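You operate a simulated robot arm through the tools that you are given. There is no shell and no other tool. Be economical: measure what you need, move in short steps, check, and stop when the job is done.

Carry out the task below with a simulated robot arm. There is one attempt and no reset: what you move stays moved.

## Task
Take the steel scoop and put it on the tray of packers. Then put the green brush on top of the yellow jug. Then put the cork packer with yellow ends on the grate rest. Then take the blue cup and leave it on the bay four. Then press the horn button two times. Then put the sea salt sack with the green band on the recharge bench. Then close the drawer marked seals. Then take the dropper bottle one and leave it on the test bed. Do these in the order given. Set down upright: dropper bottle one.

The check looks at the end state, three seconds after you hand in, the way a careful person would. Anything else that was tipped, shoved, dropped, spilled or broken makes it a failure. Lids that push on must go on centred and level and be pressed home; caps that screw on are set level and turned clockwise until they are tight.

## Robot
A 7-joint arm with a two-finger parallel gripper on a trunk, on a base that drives. Base frame: it is fixed to the floor where the robot stands at the start and does not move with it; the origin is under the middle of the robot, x ahead of it, y to its left, z up. Readings come in m, rad, newtons and seconds.
With the tool pointing down near the work surface it reaches from about 0.3 to 0.72 m from the robot's upright axis, wherever it stands. Its first joint turns from -2.897 to 2.897 rad. Places, roughly: bay four [-3.4, -6.3, 1.5]; blue cup (6x6x5 cm) [-3.4, -5.7, 1.1]; cork packer with yellow ends [1, 0.25, 1]; drawer marked seals [1.6, -4.9, 0.7]; dropper bottle one [1.5, -4.5, 1]; grate rest [-1.4, -0.5, 0.8]; green brush (10x5x8 cm) [0.8, 0.3, 0.8]; horn button [-2.4, -3.3, 0.9]; recharge bench [0.6, -5, 0.8]; sea salt sack with the green band [0.75, -6.75, 1]; steel scoop (17x8x7 cm) [0.5, 0.2, 0.8]; test bed (48x18 cm) [1.4, -5.18, 0.88]; tray of packers (52x24 cm) [0.76, -2.14, 0.82]; yellow jug [-1.25, -1, 0.75]. Payload 1.57 kg.
The tool frame sits at the grasp point between the pads (the TCP): z along the fingers, y along the line on which they close. The tips reach 0.03 m beyond it. The gripper opens to 0.08 m. The fingers are 0.017 m wide and 0.012 m thick; the gripper's body (0.04 by 0.082 m) begins 0.08 m behind the TCP.
Orientation is that of the tool frame in the base frame, as a unit quaternion [x, y, z, w]. With the fingers straight down and closing along the base's y, the tool's x points along the base's -x, its y along +y and its z along -z.

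## Interface
- The arm moves only by the tool jog_arm. Its argument "deltas" is a list of rows, each an object (a shift or turn left out is 0, a gripper value left out holds the last) with "travel": the shift along the base's x, y, z in units of 500 mm (1.0 is 500 mm), a list of three; "turn": the turn, a rotation vector about the base's x, y, z in units of 45 degrees (1.0 is 45 degrees), a list of three; "gripper": the closure, from 0 (fully open) to 1 (shut). In form: [{"travel": [dx, dy, dz], "turn": [ax, ay, az], "gripper": gripper}, ...]. A call has 1 to 8 rows; each row is the pose to reach, as a shift and turn from the pose commanded when the call began. A call with a number of a shift or a turn outside -1 to 1 is refused whole. Each row takes 0.2 s and may step no farther than 0.05 m and 0.15 rad from the row before; otherwise, or with a gripper value out of range, the whole call is refused. A pose out of reach is approached as far as the arm can. The call stops where the force on the tool passes 40 N (or 10 N more than at its start, if that is more) or the arm is blocked; 0.2 s more then pass. Each finger travels about 0.072 m/s and halts on what it meets, pressing with about 37 N; the grip force reading is that of the motor and also rises with nothing between the fingers. The clock runs only during rows and for 0.2 s after the last one: add rows that repeat a pose to give the fingers time. It gives the time, the measured TCP pose, the force on the tool (base axes), the opening and the grip force at its end, in the units of the frame above (readings bear some noise), with the torque about the TCP (base axes, N m) and any sound that the robot's microphone picked up.
- Cameras (640 x 400 px; columns grow to the right, rows downward): "scene" is now at [0.0009, 0.1406, 1.4121]; the picture's right is [0.02, -1.00, 0.00], its down [-0.40, -0.01, -0.92] and it looks along [0.92, 0.02, -0.40] (base axes); focal length 282 px, centre (320, 200). "wrist" rides on the gripper at [0.072, -0.007, -0.122] in the tool frame; the picture's right is [0.09, 1.00, 0.00], its down [-0.84, 0.08, -0.54] and it looks along [-0.54, 0.05, 0.84] (tool axes); focal length 238 px, centre (320, 200). There is no depth. A picture from a camera that has moved, and an enlarged one, comes with that camera's place and axes in the base frame and with its lens.
- capture(camera): a new picture of that camera. The clock stands still meanwhile.
- raise_lower(by): slides the trunk up (or, below 0, down) by that many m; the arm and the scene camera ride with it, the base frame stays. It gives what a move gives, with no picture.
- drive_base(legs): drives the robot by 1 to 6 legs, each [ahead, left, turn to the left] in m, m and rad, along the robot's own axes; the way and the turn of a leg run together, so that a leg with both is an arc; at most 1.5 m and 3.142 rad a leg. The arm and the cameras ride along, it lands a little off, and it stops where it bumps. It gives what a move gives.
- aim_head(pan, tilt): turns the head with the scene camera to pan (to the left, within 1.501 rad either way) and tilt (down, from -0.506 to 1.204), counted from straight ahead of the robot. It gives what a move gives.
- enlarge(camera, box): a new picture of the part [left, top, right, bottom] of that camera's present view, enlarged. The clock stands still meanwhile.
- hand_in(): hands the job in; it is judged then, once.

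Go step by step. Nothing tells you exact positions but the pictures and the camera data: compare them with the known pose of the tool, close in by small moves and look again before you grip or let go. The budget is 207 turns and 192 pictures, counting those below and the enlarged ones. Unless the task says otherwise, let go and move clear before handing in.

The tools are called after "Call:" as a command line: name --argument value ..., lists and objects as JSON in quotes. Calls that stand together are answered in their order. jog_arm: Moves the arm, as the interface text tells. Its arguments: {"type":"object","properties":{"deltas":{"type":"array","items":{"type":"object","properties":{"travel":{"type":"array","items":{"type":"number"}},"turn":{"type":"array","items":{"type":"number"}},"gripper":{"type":"number"}}}}},"required":["deltas"]} The other tools are called the same way: raise_lower (by) slides the trunk up or down; drive_base (legs) drives the base; aim_head (pan, tilt) turns the head that bears the scene camera; capture (camera) takes a picture; enlarge (camera, box) takes an enlarged picture of a part of a camera's view; hand_in () hands the job in.

At the start:

```text
t: 0.0
position: [0.3183, 0.2623, 1.1724]
ee_rot: [-0.001, 1.0, 0.001, -0.002]
wrist_force: [0.3, 0.3, -0.4]
torque: [0.02, 0.0, 0.0]
width: 0.0803
gripper_force: 0.0
trunk travel left (down, up): [-0.05, 0.065]
robot x, y, heading: [0.0025, 0.0028, 0.003]
head pan, tilt: [0.288, 0.869]
```

scene: 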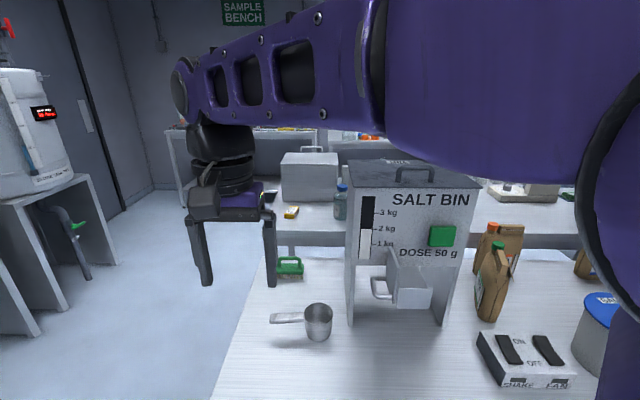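
wrist: 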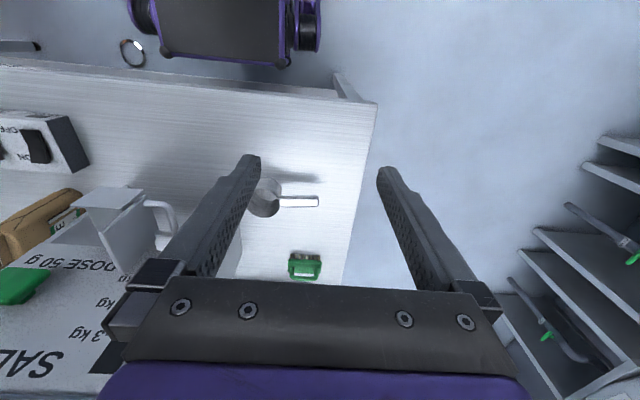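

I see the scoop on the near table with its cup at about (0.56, 0.155) and its handle running toward +y to about 0.28. I'll look closer at it and look around first.

Call:
enlarge --camera "scene" --box '[220, 220, 400, 380]'

Call:
enlarge --camera "wrist" --box '[220, 130, 400, 300]'

Call:
aim_head --pan -1.2 --tilt 0.6

Call:
capture --camera "scene"

```text
2.50 times, centred on (310, 300) of scene
camera zoom: at [0.0009, 0.1406, 1.4121], right [0.02, -1.0, 0.0], down [-0.4, -0.01, -0.92], along [0.92, 0.02, -0.4], focal length 704 px, centre (345, -50)
```

zoom: 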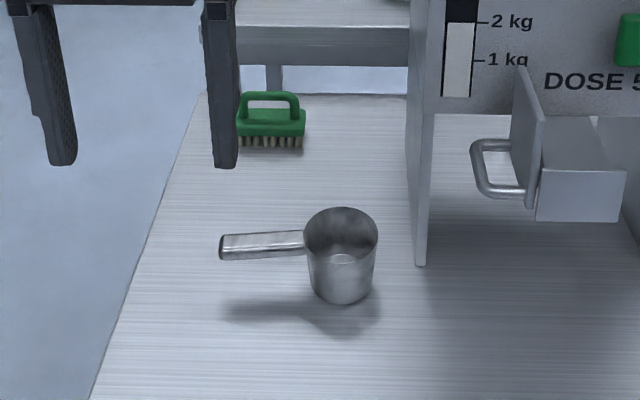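

```text
2.35 times, centred on (310, 215) of wrist
camera zoom: at [0.2474, 0.2551, 1.2941], right [-0.09, 1.0, 0.0], down [0.84, 0.08, 0.54], along [0.54, 0.05, -0.84], focal length 561 px, centre (344, 165)
```

zoom: 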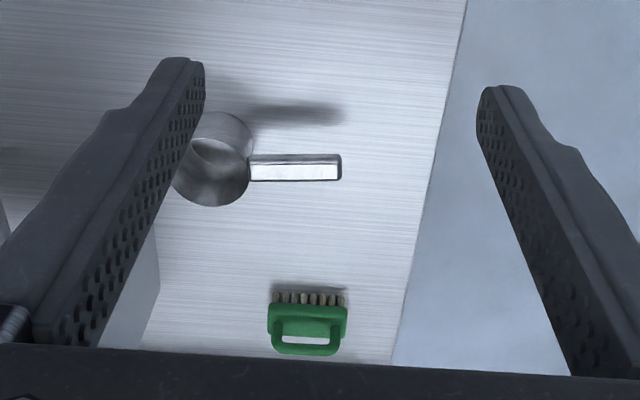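

```text
t: 1.6
position: [0.3182, 0.2621, 1.1725]
ee_rot: [0.0, 1.0, 0.001, -0.002]
wrist_force: [-1.3, 0.5, 0.5]
torque: [0.0, -0.01, -0.04]
width: 0.0799
gripper_force: 0.1
trunk travel left (down, up): [-0.05, 0.065]
robot x, y, heading: [-0.002, 0.0003, -0.002]
head pan, tilt: [-1.201, 0.6]
```

```text
187 pictures are left
camera scene: at [-0.0596, 0.056, 1.3948], right [-0.93, -0.36, 0.0], down [-0.2, 0.53, -0.82], along [0.3, -0.77, -0.57], focal length 282 px, centre (320, 200)
```

scene: 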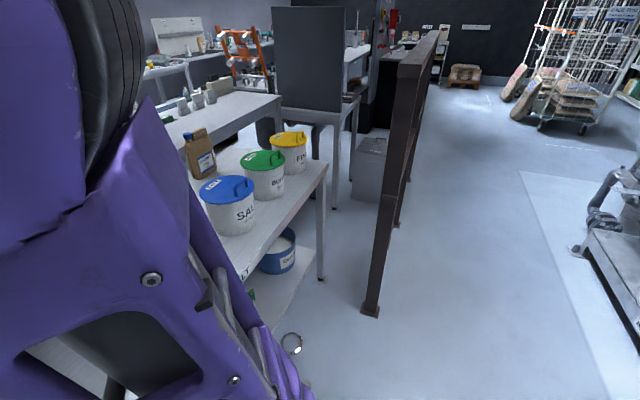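

The scoop handle's middle triangulates to about (0.543, 0.236, 0.846), and the table top is at about 0.79. I'll turn the tool 90° so it closes along x, above the handle.

Call:
jog_arm --deltas '[{"travel": [0.07, -0.008, -0.05], "turn": [0, 0, -0.166]}, {"travel": [0.14, -0.016, -0.1], "turn": [0, 0, -0.333]}, {"travel": [0.21, -0.024, -0.15], "turn": [0, 0, -0.5]}, {"travel": [0.28, -0.032, -0.2], "turn": [0, 0, -0.666]}, {"travel": [0.36, -0.04, -0.25], "turn": [0, 0, -0.833]}, {"travel": [0.43, -0.046, -0.3], "turn": [0, 0, -1]}, {"travel": [0.45, -0.052, -0.33], "turn": [0, 0, -1]}]'

Call:
jog_arm --deltas '[{"turn": [0, 0, -0.166]}, {"turn": [0, 0, -0.333]}, {"turn": [0, 0, -0.5]}, {"turn": [0, 0, -0.666]}, {"turn": [0, 0, -0.833]}, {"turn": [0, 0, -1]}]'

Call:
capture --camera "wrist"

```text
t: 3.2
position: [0.5425, 0.2391, 1.0065]
ee_rot: [0.384, 0.923, 0.001, -0.002]
wrist_force: [-0.1, -0.5, -0.5]
torque: [-0.01, 0.01, -0.04]
width: 0.0799
gripper_force: 0.0
trunk travel left (down, up): [-0.05, 0.065]
robot x, y, heading: [-0.0004, -0.0006, -0.004]
head pan, tilt: [-1.201, 0.6]
```

```text
t: 4.6
position: [0.5435, 0.236, 1.0072]
ee_rot: [0.708, 0.706, 0.003, -0.001]
wrist_force: [-0.5, -0.8, 0.4]
torque: [-0.02, -0.01, 0.04]
width: 0.08
gripper_force: 0.0
trunk travel left (down, up): [-0.05, 0.065]
robot x, y, heading: [-0.0007, -0.004, 0.001]
head pan, tilt: [-1.201, 0.6]
```

```text
186 pictures are left
camera wrist: at [0.5373, 0.3074, 1.1292], right [1.0, 0.09, 0.0], down [0.07, -0.84, 0.54], along [0.05, -0.54, -0.84], focal length 238 px, centre (320, 200)
```

wrist: 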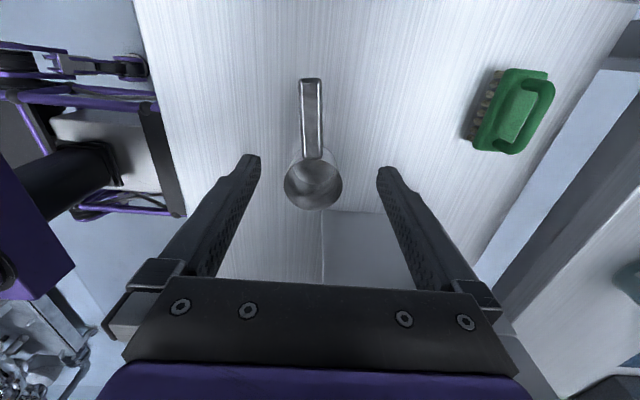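

The handle is centred under the gripper, at about (0.536, 0.236). I'll go down and grip it.

Call:
jog_arm --deltas '[{"travel": [-0.015, 0, -0.08]}, {"travel": [-0.015, 0, -0.17]}, {"travel": [-0.015, 0, -0.25]}, {"travel": [-0.015, 0, -0.33]}, {"travel": [-0.015, 0, -0.33]}]'

Call:
capture --camera "wrist"

```text
t: 5.8
position: [0.5351, 0.2362, 0.8435]
ee_rot: [0.707, 0.708, 0.002, 0.0]
wrist_force: [0.1, 0.0, -0.7]
torque: [0.0, -0.01, -0.02]
width: 0.0798
gripper_force: 0.0
trunk travel left (down, up): [-0.05, 0.065]
robot x, y, heading: [0.0002, -0.0013, 0.003]
head pan, tilt: [-1.201, 0.6]
```

```text
185 pictures are left
camera wrist: at [0.5294, 0.3078, 0.9646], right [1.0, 0.09, 0.0], down [0.08, -0.84, 0.54], along [0.05, -0.54, -0.84], focal length 238 px, centre (320, 200)
```

wrist: 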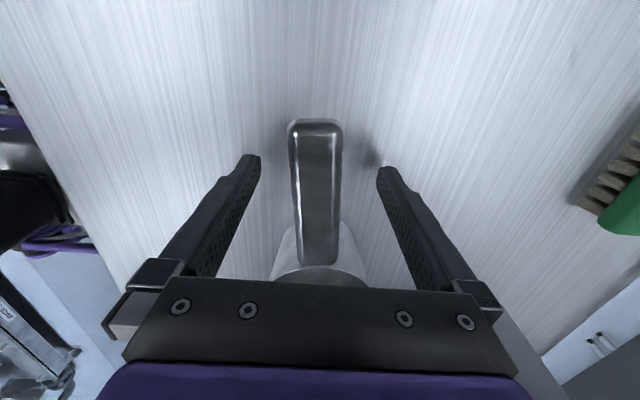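

The handle sits between the fingers. I'll close and lift.

Call:
jog_arm --deltas '[{"gripper": 1}, {"gripper": 1}, {"gripper": 1}, {"gripper": 1}]'

Call:
jog_arm --deltas '[{"travel": [0, 0, 0.08]}, {"travel": [0, 0, 0.17]}, {"travel": [0, 0, 0.25]}, {"travel": [-0.08, 0, 0.3]}, {"travel": [-0.16, 0, 0.35]}, {"travel": [-0.24, 0, 0.4]}, {"travel": [-0.32, 0, 0.4]}]'

Call:
capture --camera "wrist"

Call:
aim_head --pan -1.5 --tilt 0.3

Call:
capture --camera "scene"

```text
t: 6.8
position: [0.5351, 0.2374, 0.8426]
ee_rot: [0.707, 0.707, 0.002, -0.002]
wrist_force: [0.1, -0.6, -0.3]
torque: [0.03, -0.01, -0.01]
width: 0.0252
gripper_force: 36.7
trunk travel left (down, up): [-0.05, 0.065]
robot x, y, heading: [0.0031, 0.0005, -0.001]
head pan, tilt: [-1.201, 0.6]
```

```text
t: 8.4
position: [0.3734, 0.2385, 1.0439]
ee_rot: [0.706, 0.708, 0.001, -0.001]
wrist_force: [0.3, 1.0, -2.5]
torque: [0.1, 0.09, 0.02]
width: 0.0255
gripper_force: 36.8
trunk travel left (down, up): [-0.05, 0.065]
robot x, y, heading: [0.0004, 0.0004, -0.007]
head pan, tilt: [-1.201, 0.6]
```

```text
184 pictures are left
camera wrist: at [0.3681, 0.3096, 1.1654], right [1.0, 0.09, 0.0], down [0.08, -0.84, 0.54], along [0.05, -0.54, -0.84], focal length 238 px, centre (320, 200)
```

wrist: 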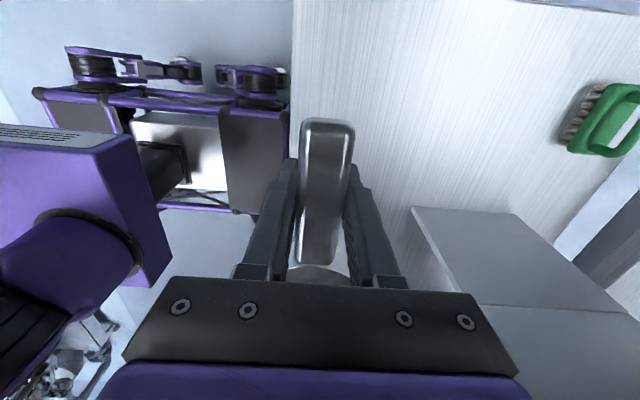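

```text
t: 9.2
position: [0.374, 0.2379, 1.0462]
ee_rot: [0.707, 0.707, 0.003, -0.001]
wrist_force: [-0.1, 0.4, -1.8]
torque: [0.11, 0.0, -0.01]
width: 0.0258
gripper_force: 36.7
trunk travel left (down, up): [-0.05, 0.065]
robot x, y, heading: [0.002, -0.0015, 0.003]
head pan, tilt: [-1.499, 0.3]
```

```text
183 pictures are left
camera scene: at [-0.0597, 0.0507, 1.421], right [-0.94, -0.34, 0.0], down [-0.11, 0.29, -0.95], along [0.32, -0.89, -0.31], focal length 282 px, centre (320, 200)
```

scene: 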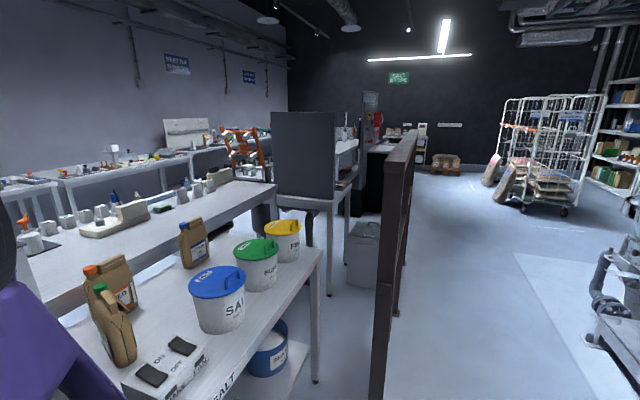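

The scoop is held. Next I'll back away from the table and survey the room for the route to the tray and beyond.

Call:
aim_head --pan 1.5 --tilt 0.4

Call:
capture --camera "scene"

Call:
drive_base --legs '[[-0.35, 0, 0]]'

Call:
aim_head --pan -1.5 --tilt 0.4

Call:
capture --camera "scene"

```text
t: 11.8
position: [0.3748, 0.2379, 1.0418]
ee_rot: [0.707, 0.708, -0.002, -0.001]
wrist_force: [0.2, 0.3, -1.6]
torque: [0.12, 0.01, -0.01]
width: 0.0251
gripper_force: 36.5
trunk travel left (down, up): [-0.05, 0.065]
robot x, y, heading: [0.0008, -0.0055, 0.004]
head pan, tilt: [1.499, 0.4]
```

```text
182 pictures are left
camera scene: at [-0.008, 0.1794, 1.4162], right [0.44, -0.9, 0.0], down [-0.32, -0.16, -0.93], along [0.84, 0.41, -0.36], focal length 282 px, centre (320, 200)
```

scene: 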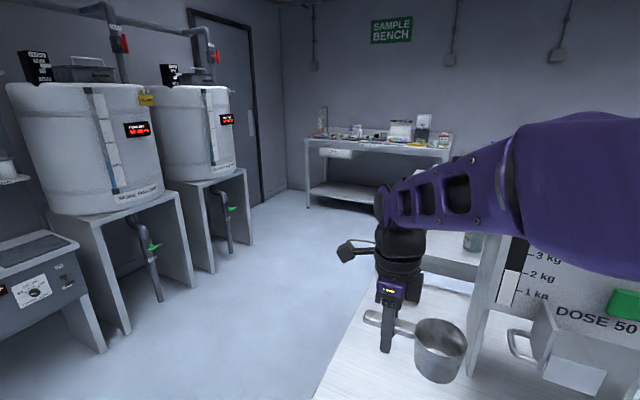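

```text
t: 14.0
position: [0.0304, 0.2368, 1.0412]
ee_rot: [0.707, 0.707, -0.001, -0.001]
wrist_force: [0.3, -0.8, -0.8]
torque: [0.1, 0.02, 0.0]
width: 0.0252
gripper_force: 36.3
trunk travel left (down, up): [-0.05, 0.065]
robot x, y, heading: [-0.3435, -0.0016, -0.001]
head pan, tilt: [1.499, 0.4]
```

```text
t: 16.6
position: [0.0289, 0.2369, 1.0417]
ee_rot: [0.708, 0.706, -0.002, -0.001]
wrist_force: [0.4, -0.6, -0.6]
torque: [0.1, 0.02, -0.02]
width: 0.0253
gripper_force: 36.0
trunk travel left (down, up): [-0.05, 0.065]
robot x, y, heading: [-0.3473, -0.001, 0.001]
head pan, tilt: [-1.499, 0.4]
```

```text
181 pictures are left
camera scene: at [-0.4026, 0.0523, 1.4137], right [-0.93, -0.36, 0.0], down [-0.14, 0.36, -0.92], along [0.33, -0.86, -0.38], focal length 282 px, centre (320, 200)
```

scene: 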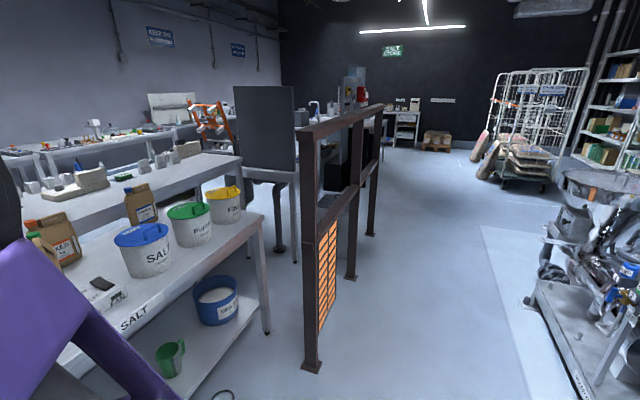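

The fence runs along x≈0 from y≈-0.93 to -2.46, and the tray's table is behind it, beyond the dark panel. I'll back a little further into the aisle, face -y and look again.

Call:
drive_base --legs '[[-0.25, 0, 0], [0, 0, -1.57]]'

Call:
aim_head --pan 0.0 --tilt 0.5

Call:
capture --camera "scene"

Call:
aim_head --pan -1.2 --tilt 0.5

Call:
capture --camera "scene"

```text
t: 22.3
position: [-0.3453, -0.3657, 1.0423]
ee_rot: [1.0, 0.015, -0.001, -0.002]
wrist_force: [-0.1, 0.0, -1.7]
torque: [0.01, -0.07, 0.04]
width: 0.0256
gripper_force: 37.2
trunk travel left (down, up): [-0.05, 0.065]
robot x, y, heading: [-0.5944, 0.0025, -1.541]
head pan, tilt: [-1.499, 0.4]
```

```text
t: 23.9
position: [-0.3452, -0.3652, 1.0422]
ee_rot: [1.0, 0.014, 0.0, -0.002]
wrist_force: [-0.7, 1.3, -1.3]
torque: [0.01, -0.1, 0.02]
width: 0.0252
gripper_force: 36.6
trunk travel left (down, up): [-0.05, 0.065]
robot x, y, heading: [-0.5969, -0.0008, -1.543]
head pan, tilt: [0.0, 0.499]
```

```text
180 pictures are left
camera scene: at [-0.4548, 0.0023, 1.4039], right [-1.0, -0.03, 0.0], down [-0.01, 0.48, -0.88], along [0.03, -0.88, -0.48], focal length 282 px, centre (320, 200)
```

scene: 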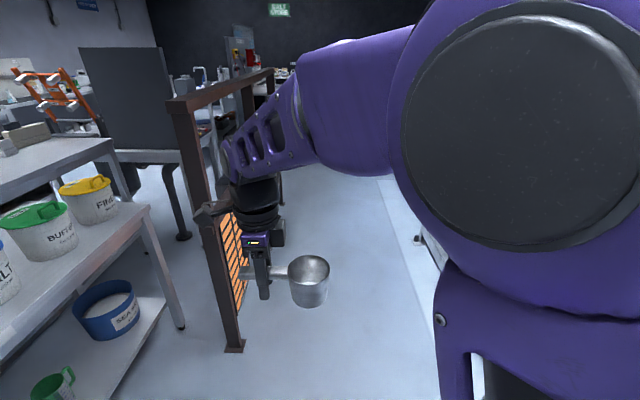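

```text
t: 25.3
position: [-0.3454, -0.3664, 1.0417]
ee_rot: [1.0, 0.015, 0.0, -0.002]
wrist_force: [-0.9, 1.2, -1.3]
torque: [0.0, -0.09, 0.02]
width: 0.0253
gripper_force: 36.4
trunk travel left (down, up): [-0.05, 0.065]
robot x, y, heading: [-0.5941, 0.0005, -1.542]
head pan, tilt: [-1.201, 0.499]
```

```text
179 pictures are left
camera scene: at [-0.5401, 0.0551, 1.4041], right [-0.42, 0.91, 0.0], down [0.43, 0.2, -0.88], along [-0.8, -0.37, -0.48], focal length 282 px, centre (320, 200)
```

scene: 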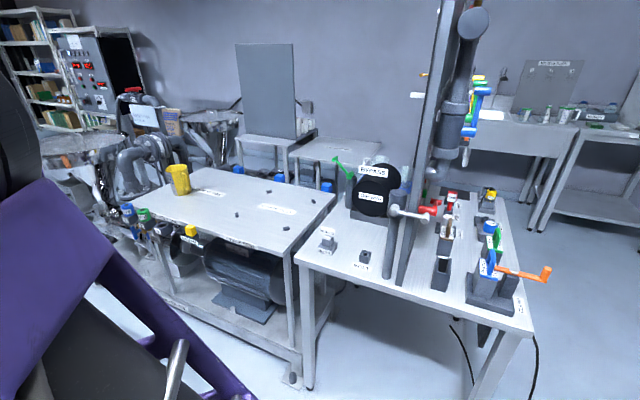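

The west side has the yellow jug table and the grate table, and the aisle is clear. I'll drive south along it and look at the fence's end.

Call:
drive_base --legs '[[0, 0, -0.03], [1.5, 0, 0], [0.6, 0, 0]]'

Call:
aim_head --pan 0.45 --tilt 0.4

Call:
capture --camera "scene"

Call:
aim_head --pan 1.2 --tilt 0.4

Call:
capture --camera "scene"

```text
t: 36.2
position: [-0.3394, -2.4869, 1.0428]
ee_rot: [1.0, 0.003, 0.001, -0.002]
wrist_force: [-0.6, 0.0, -2.3]
torque: [0.01, -0.08, -0.01]
width: 0.0256
gripper_force: 37.4
trunk travel left (down, up): [-0.05, 0.065]
robot x, y, heading: [-0.5788, -2.1136, -1.561]
head pan, tilt: [-1.201, 0.499]
```

```text
t: 37.9
position: [-0.3397, -2.486, 1.0425]
ee_rot: [1.0, 0.002, 0.0, -0.002]
wrist_force: [-0.2, 0.3, -2.0]
torque: [0.0, -0.1, -0.01]
width: 0.0254
gripper_force: 36.9
trunk travel left (down, up): [-0.05, 0.065]
robot x, y, heading: [-0.582, -2.1106, -1.56]
head pan, tilt: [0.45, 0.4]
```

```text
178 pictures are left
camera scene: at [-0.401, -2.1079, 1.413], right [-0.9, -0.43, 0.0], down [-0.17, 0.35, -0.92], along [0.4, -0.83, -0.39], focal length 282 px, centre (320, 200)
```

scene: 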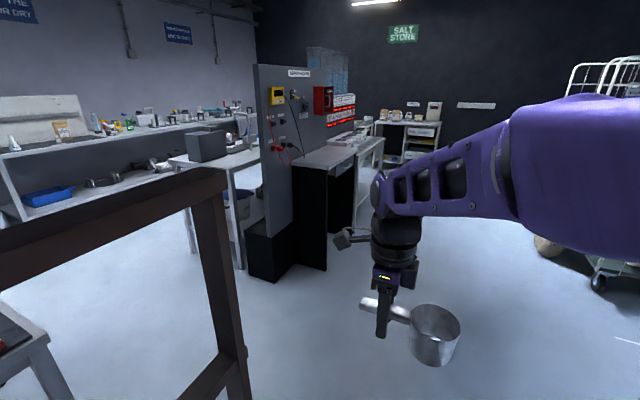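

```text
t: 39.0
position: [-0.3396, -2.4863, 1.0396]
ee_rot: [1.0, 0.002, -0.001, -0.004]
wrist_force: [0.4, -0.1, -1.9]
torque: [-0.02, -0.11, 0.0]
width: 0.025
gripper_force: 36.6
trunk travel left (down, up): [-0.05, 0.065]
robot x, y, heading: [-0.5754, -2.1146, -1.563]
head pan, tilt: [1.201, 0.4]
```

```text
177 pictures are left
camera scene: at [-0.3992, -2.1069, 1.4129], right [-0.89, -0.45, 0.0], down [-0.18, 0.35, -0.92], along [0.42, -0.82, -0.39], focal length 282 px, centre (320, 200)
```

scene: 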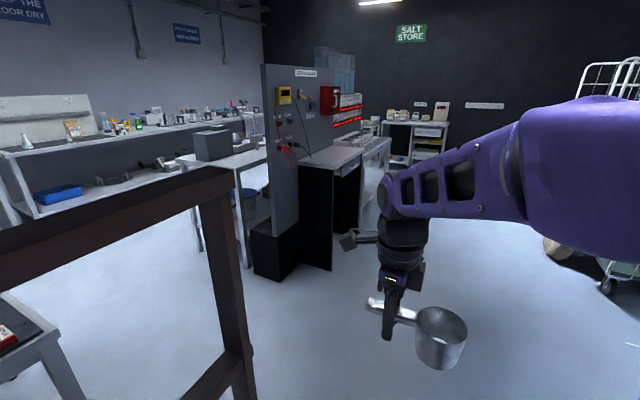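

The tray's table has a free south end at about y=-2.25. I'll go round the fence end and approach the tray from the south.

Call:
drive_base --legs '[[0.78, 0, 0], [0, 0, 1.56]]'

Call:
aim_head --pan 0.3 --tilt 0.4

Call:
capture --camera "scene"

Call:
aim_head --pan -0.8 --tilt 0.5

Call:
capture --camera "scene"

```text
t: 47.2
position: [-0.2227, -2.603, 1.041]
ee_rot: [0.671, 0.741, -0.004, -0.001]
wrist_force: [0.3, -0.5, -0.9]
torque: [0.06, -0.01, 0.02]
width: 0.0255
gripper_force: 36.8
trunk travel left (down, up): [-0.05, 0.065]
robot x, y, heading: [-0.5688, -2.8768, 0.096]
head pan, tilt: [1.201, 0.4]
```

```text
t: 48.4
position: [-0.2221, -2.6014, 1.0409]
ee_rot: [0.671, 0.742, -0.003, -0.001]
wrist_force: [-0.9, 0.2, -1.5]
torque: [0.08, 0.03, 0.01]
width: 0.0253
gripper_force: 36.3
trunk travel left (down, up): [-0.05, 0.065]
robot x, y, heading: [-0.5711, -2.8752, 0.099]
head pan, tilt: [0.3, 0.4]
```

```text
176 pictures are left
camera scene: at [-0.5907, -2.7108, 1.413], right [0.39, -0.92, 0.0], down [-0.36, -0.15, -0.92], along [0.85, 0.36, -0.39], focal length 282 px, centre (320, 200)
```

scene: 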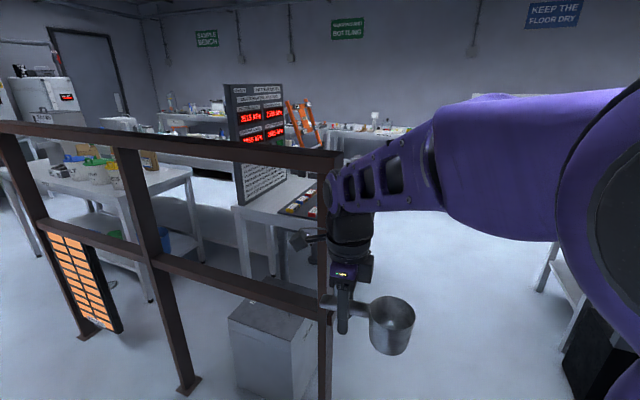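

```text
t: 49.7
position: [-0.2215, -2.603, 1.0395]
ee_rot: [0.67, 0.742, -0.004, -0.001]
wrist_force: [0.4, -0.4, -1.6]
torque: [0.08, -0.01, 0.0]
width: 0.0254
gripper_force: 36.5
trunk travel left (down, up): [-0.05, 0.065]
robot x, y, heading: [-0.5736, -2.8715, 0.101]
head pan, tilt: [-0.799, 0.499]
```

```text
175 pictures are left
camera scene: at [-0.6064, -2.8055, 1.4039], right [-0.64, -0.77, 0.0], down [-0.37, 0.31, -0.88], along [0.67, -0.56, -0.48], focal length 282 px, centre (320, 200)
```

scene: 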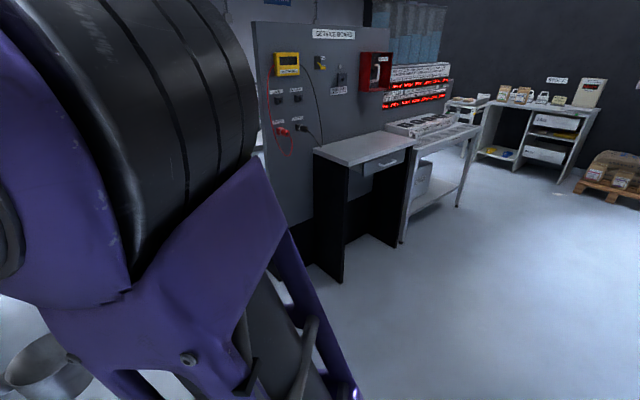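

The tray table's south end shows the packers, and the fence's end post stands at about (0.03, -2.46). I'll straighten up, drive east past it, then face north.

Call:
drive_base --legs '[[0, 0, -0.095], [0, -0.06, 0], [1.3, 0, 0]]'

Call:
aim_head --pan 0.45 --tilt 0.6

Call:
capture --camera "scene"

```text
t: 57.5
position: [1.084, -2.6976, 1.0403]
ee_rot: [0.708, 0.706, -0.004, -0.002]
wrist_force: [-0.1, 0.5, -1.4]
torque: [0.09, 0.01, -0.01]
width: 0.0253
gripper_force: 36.2
trunk travel left (down, up): [-0.05, 0.065]
robot x, y, heading: [0.7068, -2.9321, 0.001]
head pan, tilt: [-0.799, 0.499]
```

```text
t: 59.0
position: [1.0835, -2.6982, 1.0395]
ee_rot: [0.71, 0.705, -0.005, -0.001]
wrist_force: [-0.2, 1.4, -1.1]
torque: [0.11, 0.02, -0.01]
width: 0.0254
gripper_force: 36.6
trunk travel left (down, up): [-0.05, 0.065]
robot x, y, heading: [0.7086, -2.9352, -0.004]
head pan, tilt: [0.45, 0.6]
```

```text
174 pictures are left
camera scene: at [0.6996, -2.759, 1.3952], right [0.4, -0.92, 0.0], down [-0.51, -0.23, -0.83], along [0.76, 0.33, -0.56], focal length 282 px, centre (320, 200)
```

scene: 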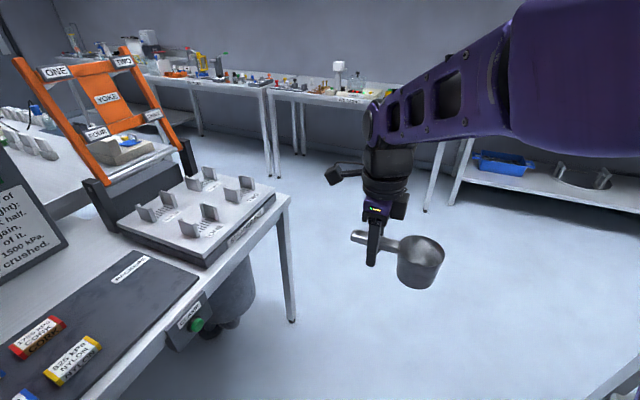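

The dark mat labelled PACKERS, with packer blocks on it, is the tray. I'll turn to face north and see the whole tray.

Call:
drive_base --legs '[[0, 0, 1.55]]'

Call:
aim_head --pan 0.0 --tilt 0.9

Call:
capture --camera "scene"

Call:
capture --camera "wrist"

```text
t: 63.2
position: [0.4948, -2.5461, 1.04]
ee_rot: [0.03, 1.0, -0.004, 0.001]
wrist_force: [-0.2, 0.5, -1.3]
torque: [0.02, 0.06, 0.01]
width: 0.0254
gripper_force: 37.2
trunk travel left (down, up): [-0.05, 0.065]
robot x, y, heading: [0.7083, -2.9323, 1.511]
head pan, tilt: [0.45, 0.6]
```

```text
t: 64.1
position: [0.4949, -2.5464, 1.0401]
ee_rot: [0.03, 1.0, -0.004, 0.001]
wrist_force: [0.3, 0.1, -1.7]
torque: [0.02, 0.13, 0.01]
width: 0.0255
gripper_force: 36.7
trunk travel left (down, up): [-0.05, 0.065]
robot x, y, heading: [0.7112, -2.9316, 1.514]
head pan, tilt: [0.0, 0.901]
```

```text
173 pictures are left
camera scene: at [0.5674, -2.9409, 1.37], right [1.0, -0.06, 0.0], down [-0.05, -0.78, -0.62], along [0.04, 0.62, -0.78], focal length 282 px, centre (320, 200)
```

scene: 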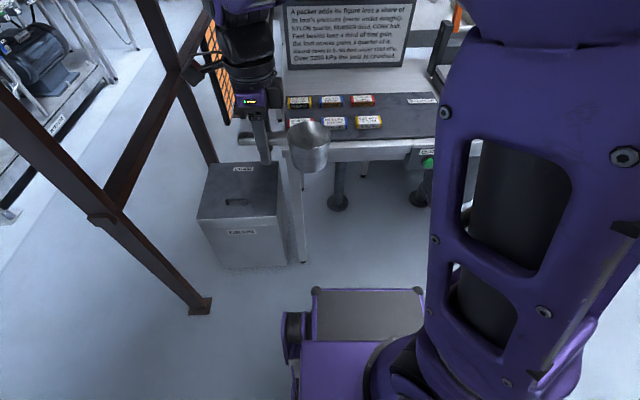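

```text
172 pictures are left
camera wrist: at [0.4237, -2.5478, 1.1613], right [-0.03, 1.0, -0.01], down [0.84, 0.03, 0.54], along [0.54, 0.01, -0.84], focal length 238 px, centre (320, 200)
```

wrist: 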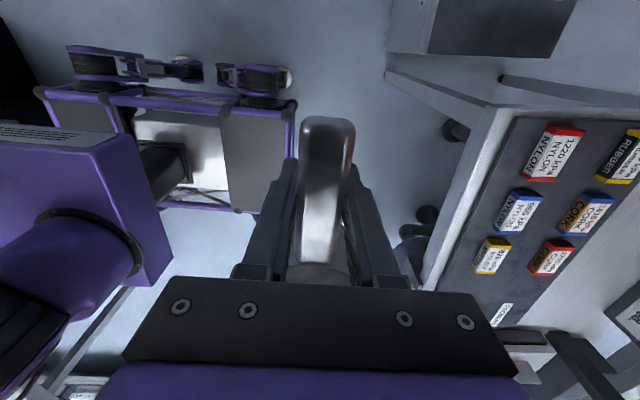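

I see the tray with six packers, with free space on the right at about x 0.80–1.02. I'll shift the robot right and forward so that area is in reach.

Call:
drive_base --legs '[[0, 0, 0.055], [0, -0.14, 0], [0.2, 0, 0]]'

Call:
capture --camera "scene"

Call:
capture --camera "wrist"

```text
t: 67.7
position: [0.6177, -2.3614, 1.041]
ee_rot: [0.006, 1.0, -0.004, 0.002]
wrist_force: [0.3, 0.6, -1.4]
torque: [0.02, 0.07, 0.0]
width: 0.025
gripper_force: 36.7
trunk travel left (down, up): [-0.05, 0.065]
robot x, y, heading: [0.8487, -2.7365, 1.56]
head pan, tilt: [0.0, 0.901]
```

```text
171 pictures are left
camera scene: at [0.7083, -2.752, 1.37], right [1.0, -0.01, 0.0], down [-0.01, -0.78, -0.62], along [0.01, 0.62, -0.78], focal length 282 px, centre (320, 200)
```

scene: 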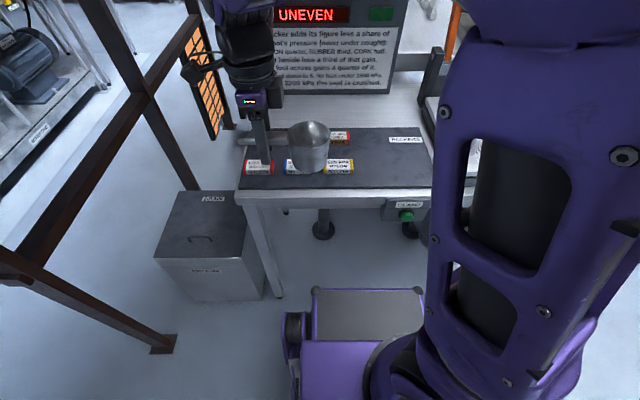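

```text
170 pictures are left
camera wrist: at [0.5459, -2.3664, 1.1614], right [-0.08, 1.0, -0.01], down [0.84, 0.07, 0.54], along [0.54, 0.04, -0.84], focal length 238 px, centre (320, 200)
```

wrist: 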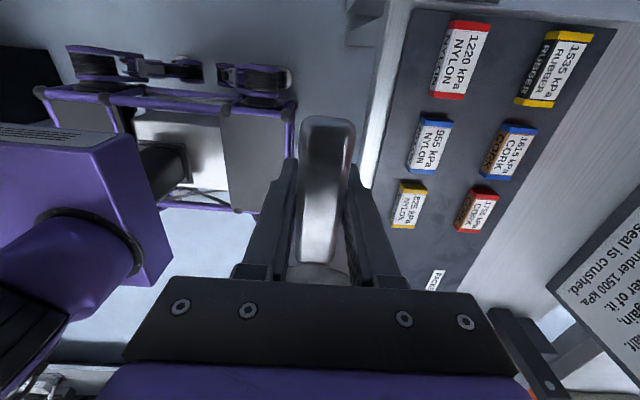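

The free area is centred near (0.92, -2.145). I'll move the scoop above it.

Call:
jog_arm --deltas '[{"travel": [0.07, 0.054, 0]}, {"travel": [0.14, 0.108, 0]}, {"travel": [0.21, 0.162, 0]}, {"travel": [0.28, 0.216, 0]}, {"travel": [0.35, 0.27, 0]}, {"travel": [0.42, 0.324, 0]}, {"travel": [0.49, 0.378, 0]}, {"travel": [0.554, 0.432, 0]}]'

Call:
jog_arm --deltas '[{"travel": [0, 0, -0.09]}, {"travel": [0, 0, -0.17]}, {"travel": [0, 0, -0.23]}, {"travel": [0, 0, -0.26]}]'

Call:
capture --camera "wrist"

Call:
capture --camera "scene"

```text
t: 69.5
position: [0.8939, -2.1464, 1.0399]
ee_rot: [0.006, 1.0, -0.003, 0.001]
wrist_force: [-0.4, 0.0, -2.4]
torque: [0.01, 0.07, 0.01]
width: 0.0253
gripper_force: 36.4
trunk travel left (down, up): [-0.05, 0.065]
robot x, y, heading: [0.8501, -2.7378, 1.562]
head pan, tilt: [0.0, 0.901]
```

```text
t: 70.5
position: [0.8922, -2.1454, 0.9077]
ee_rot: [0.005, 1.0, -0.003, 0.001]
wrist_force: [0.8, 0.4, -1.7]
torque: [-0.02, 0.1, 0.0]
width: 0.025
gripper_force: 36.7
trunk travel left (down, up): [-0.05, 0.065]
robot x, y, heading: [0.8487, -2.7398, 1.555]
head pan, tilt: [0.0, 0.901]
```

```text
169 pictures are left
camera wrist: at [0.8218, -2.1512, 1.0292], right [-0.08, 1.0, -0.01], down [0.84, 0.07, 0.54], along [0.54, 0.04, -0.84], focal length 238 px, centre (320, 200)
```

wrist: 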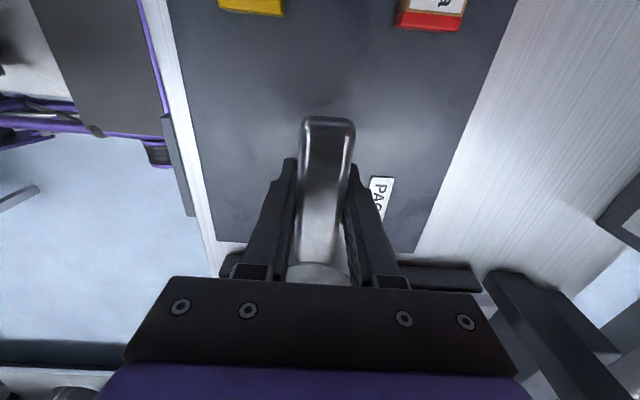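

```text
168 pictures are left
camera scene: at [0.7084, -2.7518, 1.37], right [1.0, -0.01, 0.0], down [-0.01, -0.78, -0.62], along [0.01, 0.62, -0.78], focal length 282 px, centre (320, 200)
```

scene: 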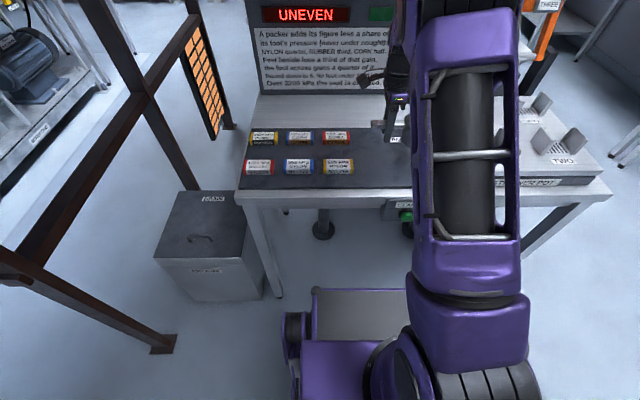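

The scoop is over the mat and the cup is close to the press edge, so I'll shift 1.5 cm back toward -x and lower gently until contact.

Call:
jog_arm --deltas '[{"travel": [-0.03, 0, 0]}, {"travel": [-0.03, 0, -0.02]}, {"travel": [-0.03, 0, -0.03]}, {"travel": [-0.03, 0, -0.04]}]'

Call:
jog_arm --deltas '[{"travel": [0, 0, -0.01]}, {"travel": [0, 0, -0.02]}, {"travel": [0, 0, -0.03]}]'

Call:
enlarge --camera "wrist" --box '[200, 100, 440, 300]'

```text
t: 71.5
position: [0.8779, -2.143, 0.8885]
ee_rot: [0.006, 1.0, -0.004, 0.002]
wrist_force: [0.0, 0.2, -1.1]
torque: [0.0, 0.06, 0.02]
width: 0.0253
gripper_force: 37.1
trunk travel left (down, up): [-0.05, 0.065]
robot x, y, heading: [0.8502, -2.734, 1.561]
head pan, tilt: [0.0, 0.901]
```

```text
t: 72.3
position: [0.8785, -2.1445, 0.8749]
ee_rot: [0.006, 1.0, -0.004, 0.002]
wrist_force: [1.0, 0.2, -1.4]
torque: [-0.01, 0.07, -0.03]
width: 0.0251
gripper_force: 36.5
trunk travel left (down, up): [-0.05, 0.065]
robot x, y, heading: [0.852, -2.7371, 1.561]
head pan, tilt: [0.0, 0.901]
```

```text
2.00 times, centred on (320, 200) of wrist
camera zoom: at [0.8076, -2.1502, 0.9966], right [-0.08, 1.0, -0.01], down [0.84, 0.07, 0.54], along [0.54, 0.04, -0.84], focal length 477 px, centre (320, 200)
```

zoom: 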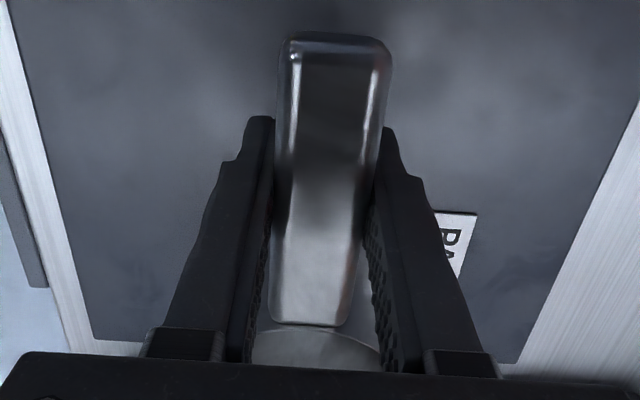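

Call:
jog_arm --deltas '[{"travel": [0, 0, -0.006]}, {"travel": [0, 0, -0.012]}, {"travel": [0, 0, -0.018]}, {"travel": [0, 0, -0.024]}]'

```text
t: 73.3
position: [0.8792, -2.1438, 0.8633]
ee_rot: [0.006, 1.0, -0.003, 0.003]
wrist_force: [0.9, 0.0, -1.9]
torque: [-0.04, 0.12, 0.01]
width: 0.0252
gripper_force: 36.6
trunk travel left (down, up): [-0.05, 0.065]
robot x, y, heading: [0.8502, -2.7368, 1.556]
head pan, tilt: [0.0, 0.901]
```

No contact yet, so I'll continue down in small steps.

Call:
jog_arm --deltas '[{"travel": [0, 0, -0.006]}, {"travel": [0, 0, -0.012]}, {"travel": [0, 0, -0.012]}]'

Call:
enlarge --camera "scene" --box '[340, 80, 460, 200]'

```text
t: 74.1
position: [0.8802, -2.1457, 0.8564]
ee_rot: [0.007, 1.0, -0.004, 0.002]
wrist_force: [0.1, -0.2, -0.9]
torque: [0.01, 0.09, -0.04]
width: 0.025
gripper_force: 37.3
trunk travel left (down, up): [-0.05, 0.065]
robot x, y, heading: [0.8518, -2.74, 1.561]
head pan, tilt: [0.0, 0.901]
```

```text
3.33 times, centred on (400, 140) of scene
camera zoom: at [0.7084, -2.7518, 1.37], right [1.0, -0.01, 0.0], down [-0.01, -0.78, -0.62], along [0.01, 0.62, -0.78], focal length 938 px, centre (53, 400)
```

zoom: 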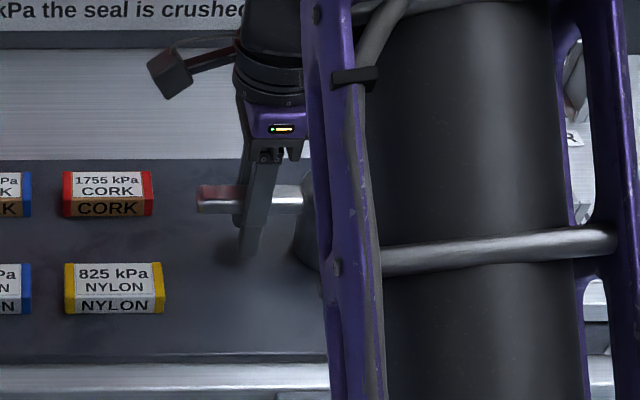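

Call:
jog_arm --deltas '[{"travel": [0, 0, -0.004]}, {"travel": [0, 0, -0.008]}, {"travel": [0, 0, -0.012]}]'

Call:
capture --camera "wrist"

```text
t: 74.9
position: [0.8782, -2.144, 0.8537]
ee_rot: [0.006, 1.0, -0.001, 0.002]
wrist_force: [-2.9, -1.4, 17.6]
torque: [0.02, -0.79, -0.12]
width: 0.0256
gripper_force: 36.8
trunk travel left (down, up): [-0.05, 0.065]
robot x, y, heading: [0.8505, -2.7322, 1.56]
head pan, tilt: [0.0, 0.901]
```

```text
165 pictures are left
camera wrist: at [0.8073, -2.1508, 0.9747], right [-0.08, 1.0, 0.0], down [0.84, 0.07, 0.54], along [0.54, 0.04, -0.84], focal length 238 px, centre (320, 200)
```

wrist: 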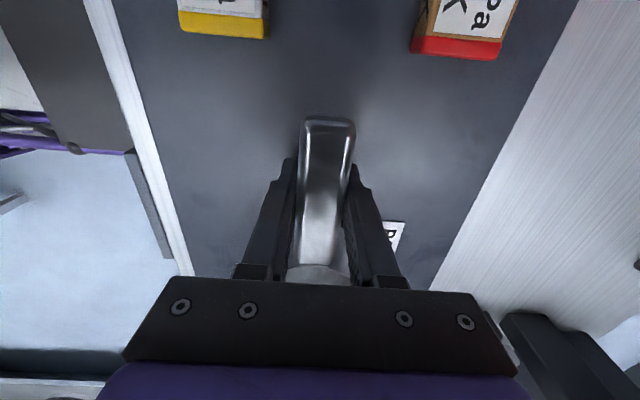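

Contact is made under the cup (17 N). I'll ease off a little, open and rise clear.

Call:
jog_arm --deltas '[{"travel": [0, 0, 0.004], "gripper": 1}, {"travel": [0, 0, 0.004], "gripper": 0.5}, {"travel": [0, 0, 0.004], "gripper": 0.3}, {"travel": [0, 0, 0.004], "gripper": 0.3}]'

Call:
jog_arm --deltas '[{"travel": [0, 0, 0.08]}, {"travel": [0, 0, 0.17]}, {"travel": [0, 0, 0.26]}, {"travel": [0, 0, 0.35]}, {"travel": [0, 0, 0.43]}]'

Call:
capture --camera "wrist"

```text
t: 75.9
position: [0.8798, -2.1456, 0.8521]
ee_rot: [0.006, 1.0, -0.003, 0.002]
wrist_force: [-0.4, -0.5, 0.0]
torque: [-0.02, 0.03, -0.02]
width: 0.056
gripper_force: 0.1
trunk travel left (down, up): [-0.05, 0.065]
robot x, y, heading: [0.8491, -2.737, 1.563]
head pan, tilt: [0.0, 0.901]
```

```text
t: 77.1
position: [0.8816, -2.1427, 1.0712]
ee_rot: [0.007, 1.0, -0.003, 0.002]
wrist_force: [-0.4, 0.3, -0.1]
torque: [-0.05, 0.0, 0.01]
width: 0.0558
gripper_force: 0.0
trunk travel left (down, up): [-0.05, 0.065]
robot x, y, heading: [0.851, -2.7388, 1.553]
head pan, tilt: [0.0, 0.901]
```

```text
164 pictures are left
camera wrist: at [0.81, -2.1482, 1.1916], right [-0.08, 1.0, -0.01], down [0.84, 0.07, 0.54], along [0.54, 0.04, -0.84], focal length 238 px, centre (320, 200)
```

wrist: 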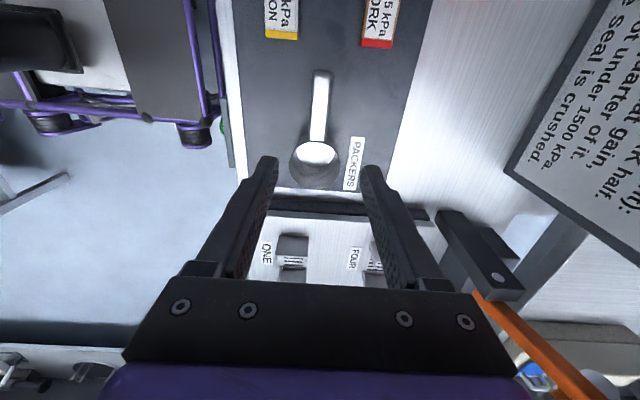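

The scoop stands on the tray. Now I'll retract the arm and drive back round the fence toward the brush, approaching its table from the north side.

Call:
jog_arm --deltas '[{"travel": [-0.07, -0.054, 0]}, {"travel": [-0.14, -0.108, 0]}, {"travel": [-0.21, -0.162, 0]}, {"travel": [-0.28, -0.216, 0]}, {"travel": [-0.35, -0.27, 0.02]}, {"travel": [-0.42, -0.324, 0.05]}, {"travel": [-0.49, -0.378, 0.1]}, {"travel": [-0.554, -0.432, 0.1]}]'

Call:
drive_base --legs '[[-0.22, 0, 0], [0, 0, 1.57], [1.42, 0, 0]]'

```text
refused: row 7 steps farther than a row can; nothing moved
```

```text
t: 89.2
position: [-1.142, -2.9196, 1.0702]
ee_rot: [-0.704, 0.71, -0.001, 0.004]
wrist_force: [0.1, -0.1, -0.3]
torque: [-0.04, -0.02, -0.02]
width: 0.056
gripper_force: 0.1
trunk travel left (down, up): [-0.05, 0.065]
robot x, y, heading: [-0.547, -2.9481, 3.138]
head pan, tilt: [0.0, 0.901]
```

The retract row was refused but the drive went fine. I'll retract the arm now, then face south and back up north.

Call:
jog_arm --deltas '[{"travel": [0.06, -0.06, 0]}, {"travel": [0.12, -0.12, 0]}, {"travel": [0.18, -0.18, 0]}, {"travel": [0.24, -0.24, 0.02]}, {"travel": [0.3, -0.3, 0.04]}, {"travel": [0.36, -0.36, 0.06]}, {"travel": [0.42, -0.42, 0.08]}]'

Call:
drive_base --legs '[[0, 0, 1.57], [-1.5, 0, 0], [-1.4, 0, 0]]'

```text
t: 90.8
position: [-0.9281, -3.1313, 1.1079]
ee_rot: [-0.704, 0.711, -0.002, 0.004]
wrist_force: [0.4, 0.1, -0.4]
torque: [-0.02, -0.05, -0.01]
width: 0.0561
gripper_force: 0.1
trunk travel left (down, up): [-0.05, 0.065]
robot x, y, heading: [-0.5457, -2.9502, 3.138]
head pan, tilt: [0.0, 0.901]
```

```text
t: 108.7
position: [-0.306, -0.4579, 1.1071]
ee_rot: [1.0, -0.027, -0.002, -0.004]
wrist_force: [-0.1, 0.4, 0.1]
torque: [-0.05, -0.03, -0.01]
width: 0.0564
gripper_force: 0.1
trunk travel left (down, up): [-0.05, 0.065]
robot x, y, heading: [-0.4719, -0.0647, -1.624]
head pan, tilt: [0.0, 0.901]
```

I'm back near the start, facing south. I'll continue backing to y≈0.9 and look toward the table.

Call:
drive_base --legs '[[0, 0, 0.053], [-0.98, 0, 0]]'

Call:
aim_head --pan 0.45 --tilt 0.6

Call:
capture --camera "scene"

```text
t: 114.2
position: [-0.2839, 0.5115, 1.107]
ee_rot: [1.0, -0.015, -0.003, -0.003]
wrist_force: [-0.7, -0.4, -0.3]
torque: [0.0, -0.01, 0.03]
width: 0.0558
gripper_force: 0.1
trunk travel left (down, up): [-0.05, 0.065]
robot x, y, heading: [-0.4604, 0.8967, -1.594]
head pan, tilt: [0.0, 0.901]
```

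```text
t: 115.1
position: [-0.2845, 0.5127, 1.1062]
ee_rot: [1.0, -0.014, -0.003, -0.005]
wrist_force: [0.0, 0.4, -0.4]
torque: [0.02, -0.01, -0.03]
width: 0.0561
gripper_force: 0.0
trunk travel left (down, up): [-0.05, 0.065]
robot x, y, heading: [-0.4566, 0.8984, -1.599]
head pan, tilt: [0.45, 0.6]
```

```text
163 pictures are left
camera scene: at [-0.3098, 0.8942, 1.3952], right [-1.0, -0.08, 0.0], down [-0.05, 0.56, -0.83], along [0.07, -0.82, -0.56], focal length 282 px, centre (320, 200)
```

scene: 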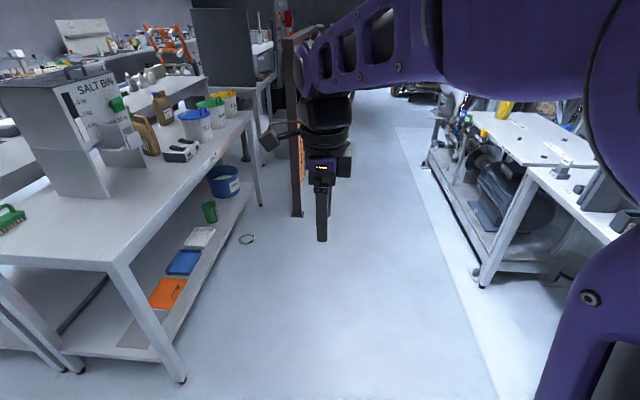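

The brush's table spans x≈0.36–0.89 with its north edge at y≈0.36. I'll strafe east to stand north of it.

Call:
drive_base --legs '[[0, 0, 0.025], [0, 1.25, 0]]'

Call:
aim_head --pan 0.2 --tilt 0.8

Call:
capture --camera "scene"

Call:
capture --camera "wrist"

```text
t: 127.5
position: [0.9528, 0.5197, 1.105]
ee_rot: [1.0, 0.002, -0.003, -0.005]
wrist_force: [-0.6, -0.9, -0.1]
torque: [0.0, -0.01, -0.02]
width: 0.0562
gripper_force: 0.0
trunk travel left (down, up): [-0.05, 0.065]
robot x, y, heading: [0.7634, 0.9016, -1.565]
head pan, tilt: [0.45, 0.6]
```

```text
t: 128.2
position: [0.9538, 0.5189, 1.1042]
ee_rot: [1.0, 0.002, -0.004, -0.007]
wrist_force: [0.5, 0.6, -0.1]
torque: [-0.01, 0.0, 0.02]
width: 0.0559
gripper_force: 0.1
trunk travel left (down, up): [-0.05, 0.065]
robot x, y, heading: [0.762, 0.8982, -1.565]
head pan, tilt: [0.201, 0.799]
```

```text
162 pictures are left
camera scene: at [0.9175, 0.8997, 1.3979], right [-0.99, -0.15, 0.0], down [-0.08, 0.53, -0.84], along [0.13, -0.83, -0.54], focal length 282 px, centre (320, 200)
```

scene: 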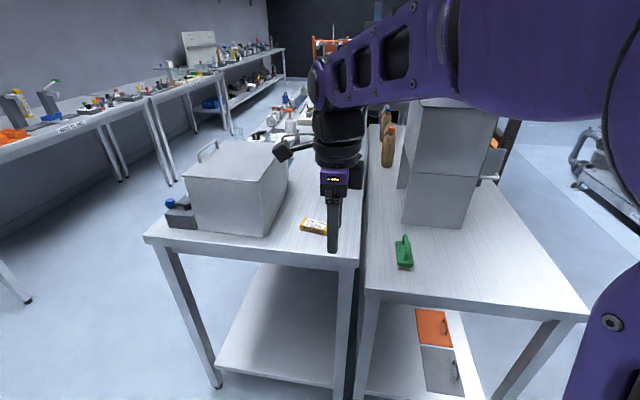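

```text
161 pictures are left
camera wrist: at [1.0268, 0.5235, 1.2248], right [0.1, -1.0, -0.01], down [-0.83, -0.09, 0.55], along [-0.55, -0.04, -0.84], focal length 238 px, centre (320, 200)
```

wrist: 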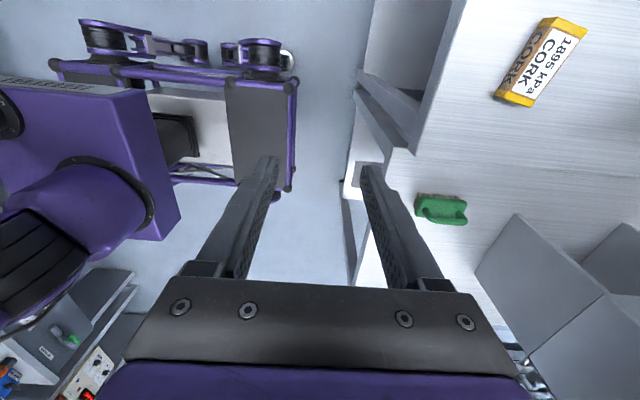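

Both the brush (about (0.781, 0.269)) and the cork packer with yellow ends on the rear table are visible. I'll turn the tool 90° and move above the brush.

Call:
jog_arm --deltas '[{"travel": [-0.05, -0.072, 0], "turn": [0, 0, 0.15], "gripper": 0}, {"travel": [-0.1, -0.144, 0], "turn": [0, 0, 0.3]}, {"travel": [-0.15, -0.216, 0], "turn": [0, 0, 0.45]}, {"travel": [-0.2, -0.288, 0], "turn": [0, 0, 0.6]}, {"travel": [-0.25, -0.36, 0], "turn": [0, 0, 0.75]}, {"travel": [-0.3, -0.432, 0], "turn": [0, 0, 0.9]}, {"travel": [-0.346, -0.5, 0], "turn": [0, 0, 1]}]'

Call:
jog_arm --deltas '[{"turn": [0, 0, 0.166]}, {"turn": [0, 0, 0.333]}, {"travel": [0, 0, -0.06], "turn": [0, 0, 0.5]}, {"travel": [0, 0, -0.12], "turn": [0, 0, 0.666]}, {"travel": [0, 0, -0.18], "turn": [0, 0, 0.833]}, {"travel": [0, 0, -0.24], "turn": [0, 0, 1]}]'

Call:
capture --camera "wrist"

Call:
capture --camera "scene"

```text
t: 129.8
position: [0.7781, 0.2687, 1.1053]
ee_rot: [0.923, 0.385, -0.004, -0.003]
wrist_force: [1.2, 0.0, 0.2]
torque: [-0.03, 0.0, 0.0]
width: 0.08
gripper_force: 0.0
trunk travel left (down, up): [-0.05, 0.065]
robot x, y, heading: [0.7625, 0.9027, -1.568]
head pan, tilt: [0.201, 0.799]
```

```text
t: 131.2
position: [0.781, 0.27, 0.9862]
ee_rot: [0.706, 0.708, -0.006, -0.001]
wrist_force: [-0.2, 0.3, -0.1]
torque: [0.0, 0.02, 0.0]
width: 0.0799
gripper_force: 0.1
trunk travel left (down, up): [-0.05, 0.065]
robot x, y, heading: [0.7671, 0.9007, -1.568]
head pan, tilt: [0.201, 0.799]
```

```text
160 pictures are left
camera wrist: at [0.7767, 0.3419, 1.1068], right [1.0, 0.1, -0.01], down [0.09, -0.83, 0.55], along [0.04, -0.54, -0.84], focal length 238 px, centre (320, 200)
```

wrist: 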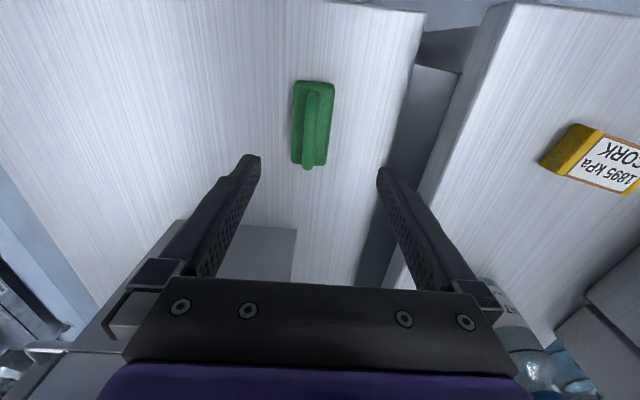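

```text
159 pictures are left
camera scene: at [0.9202, 0.9091, 1.3779], right [-0.98, -0.2, 0.0], down [-0.15, 0.7, -0.7], along [0.14, -0.68, -0.72], focal length 282 px, centre (320, 200)
```

scene: 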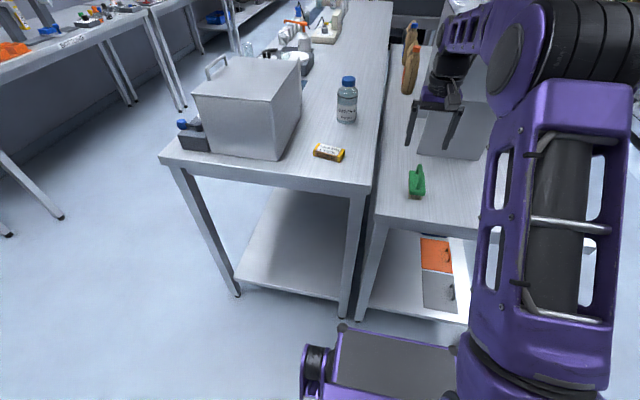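

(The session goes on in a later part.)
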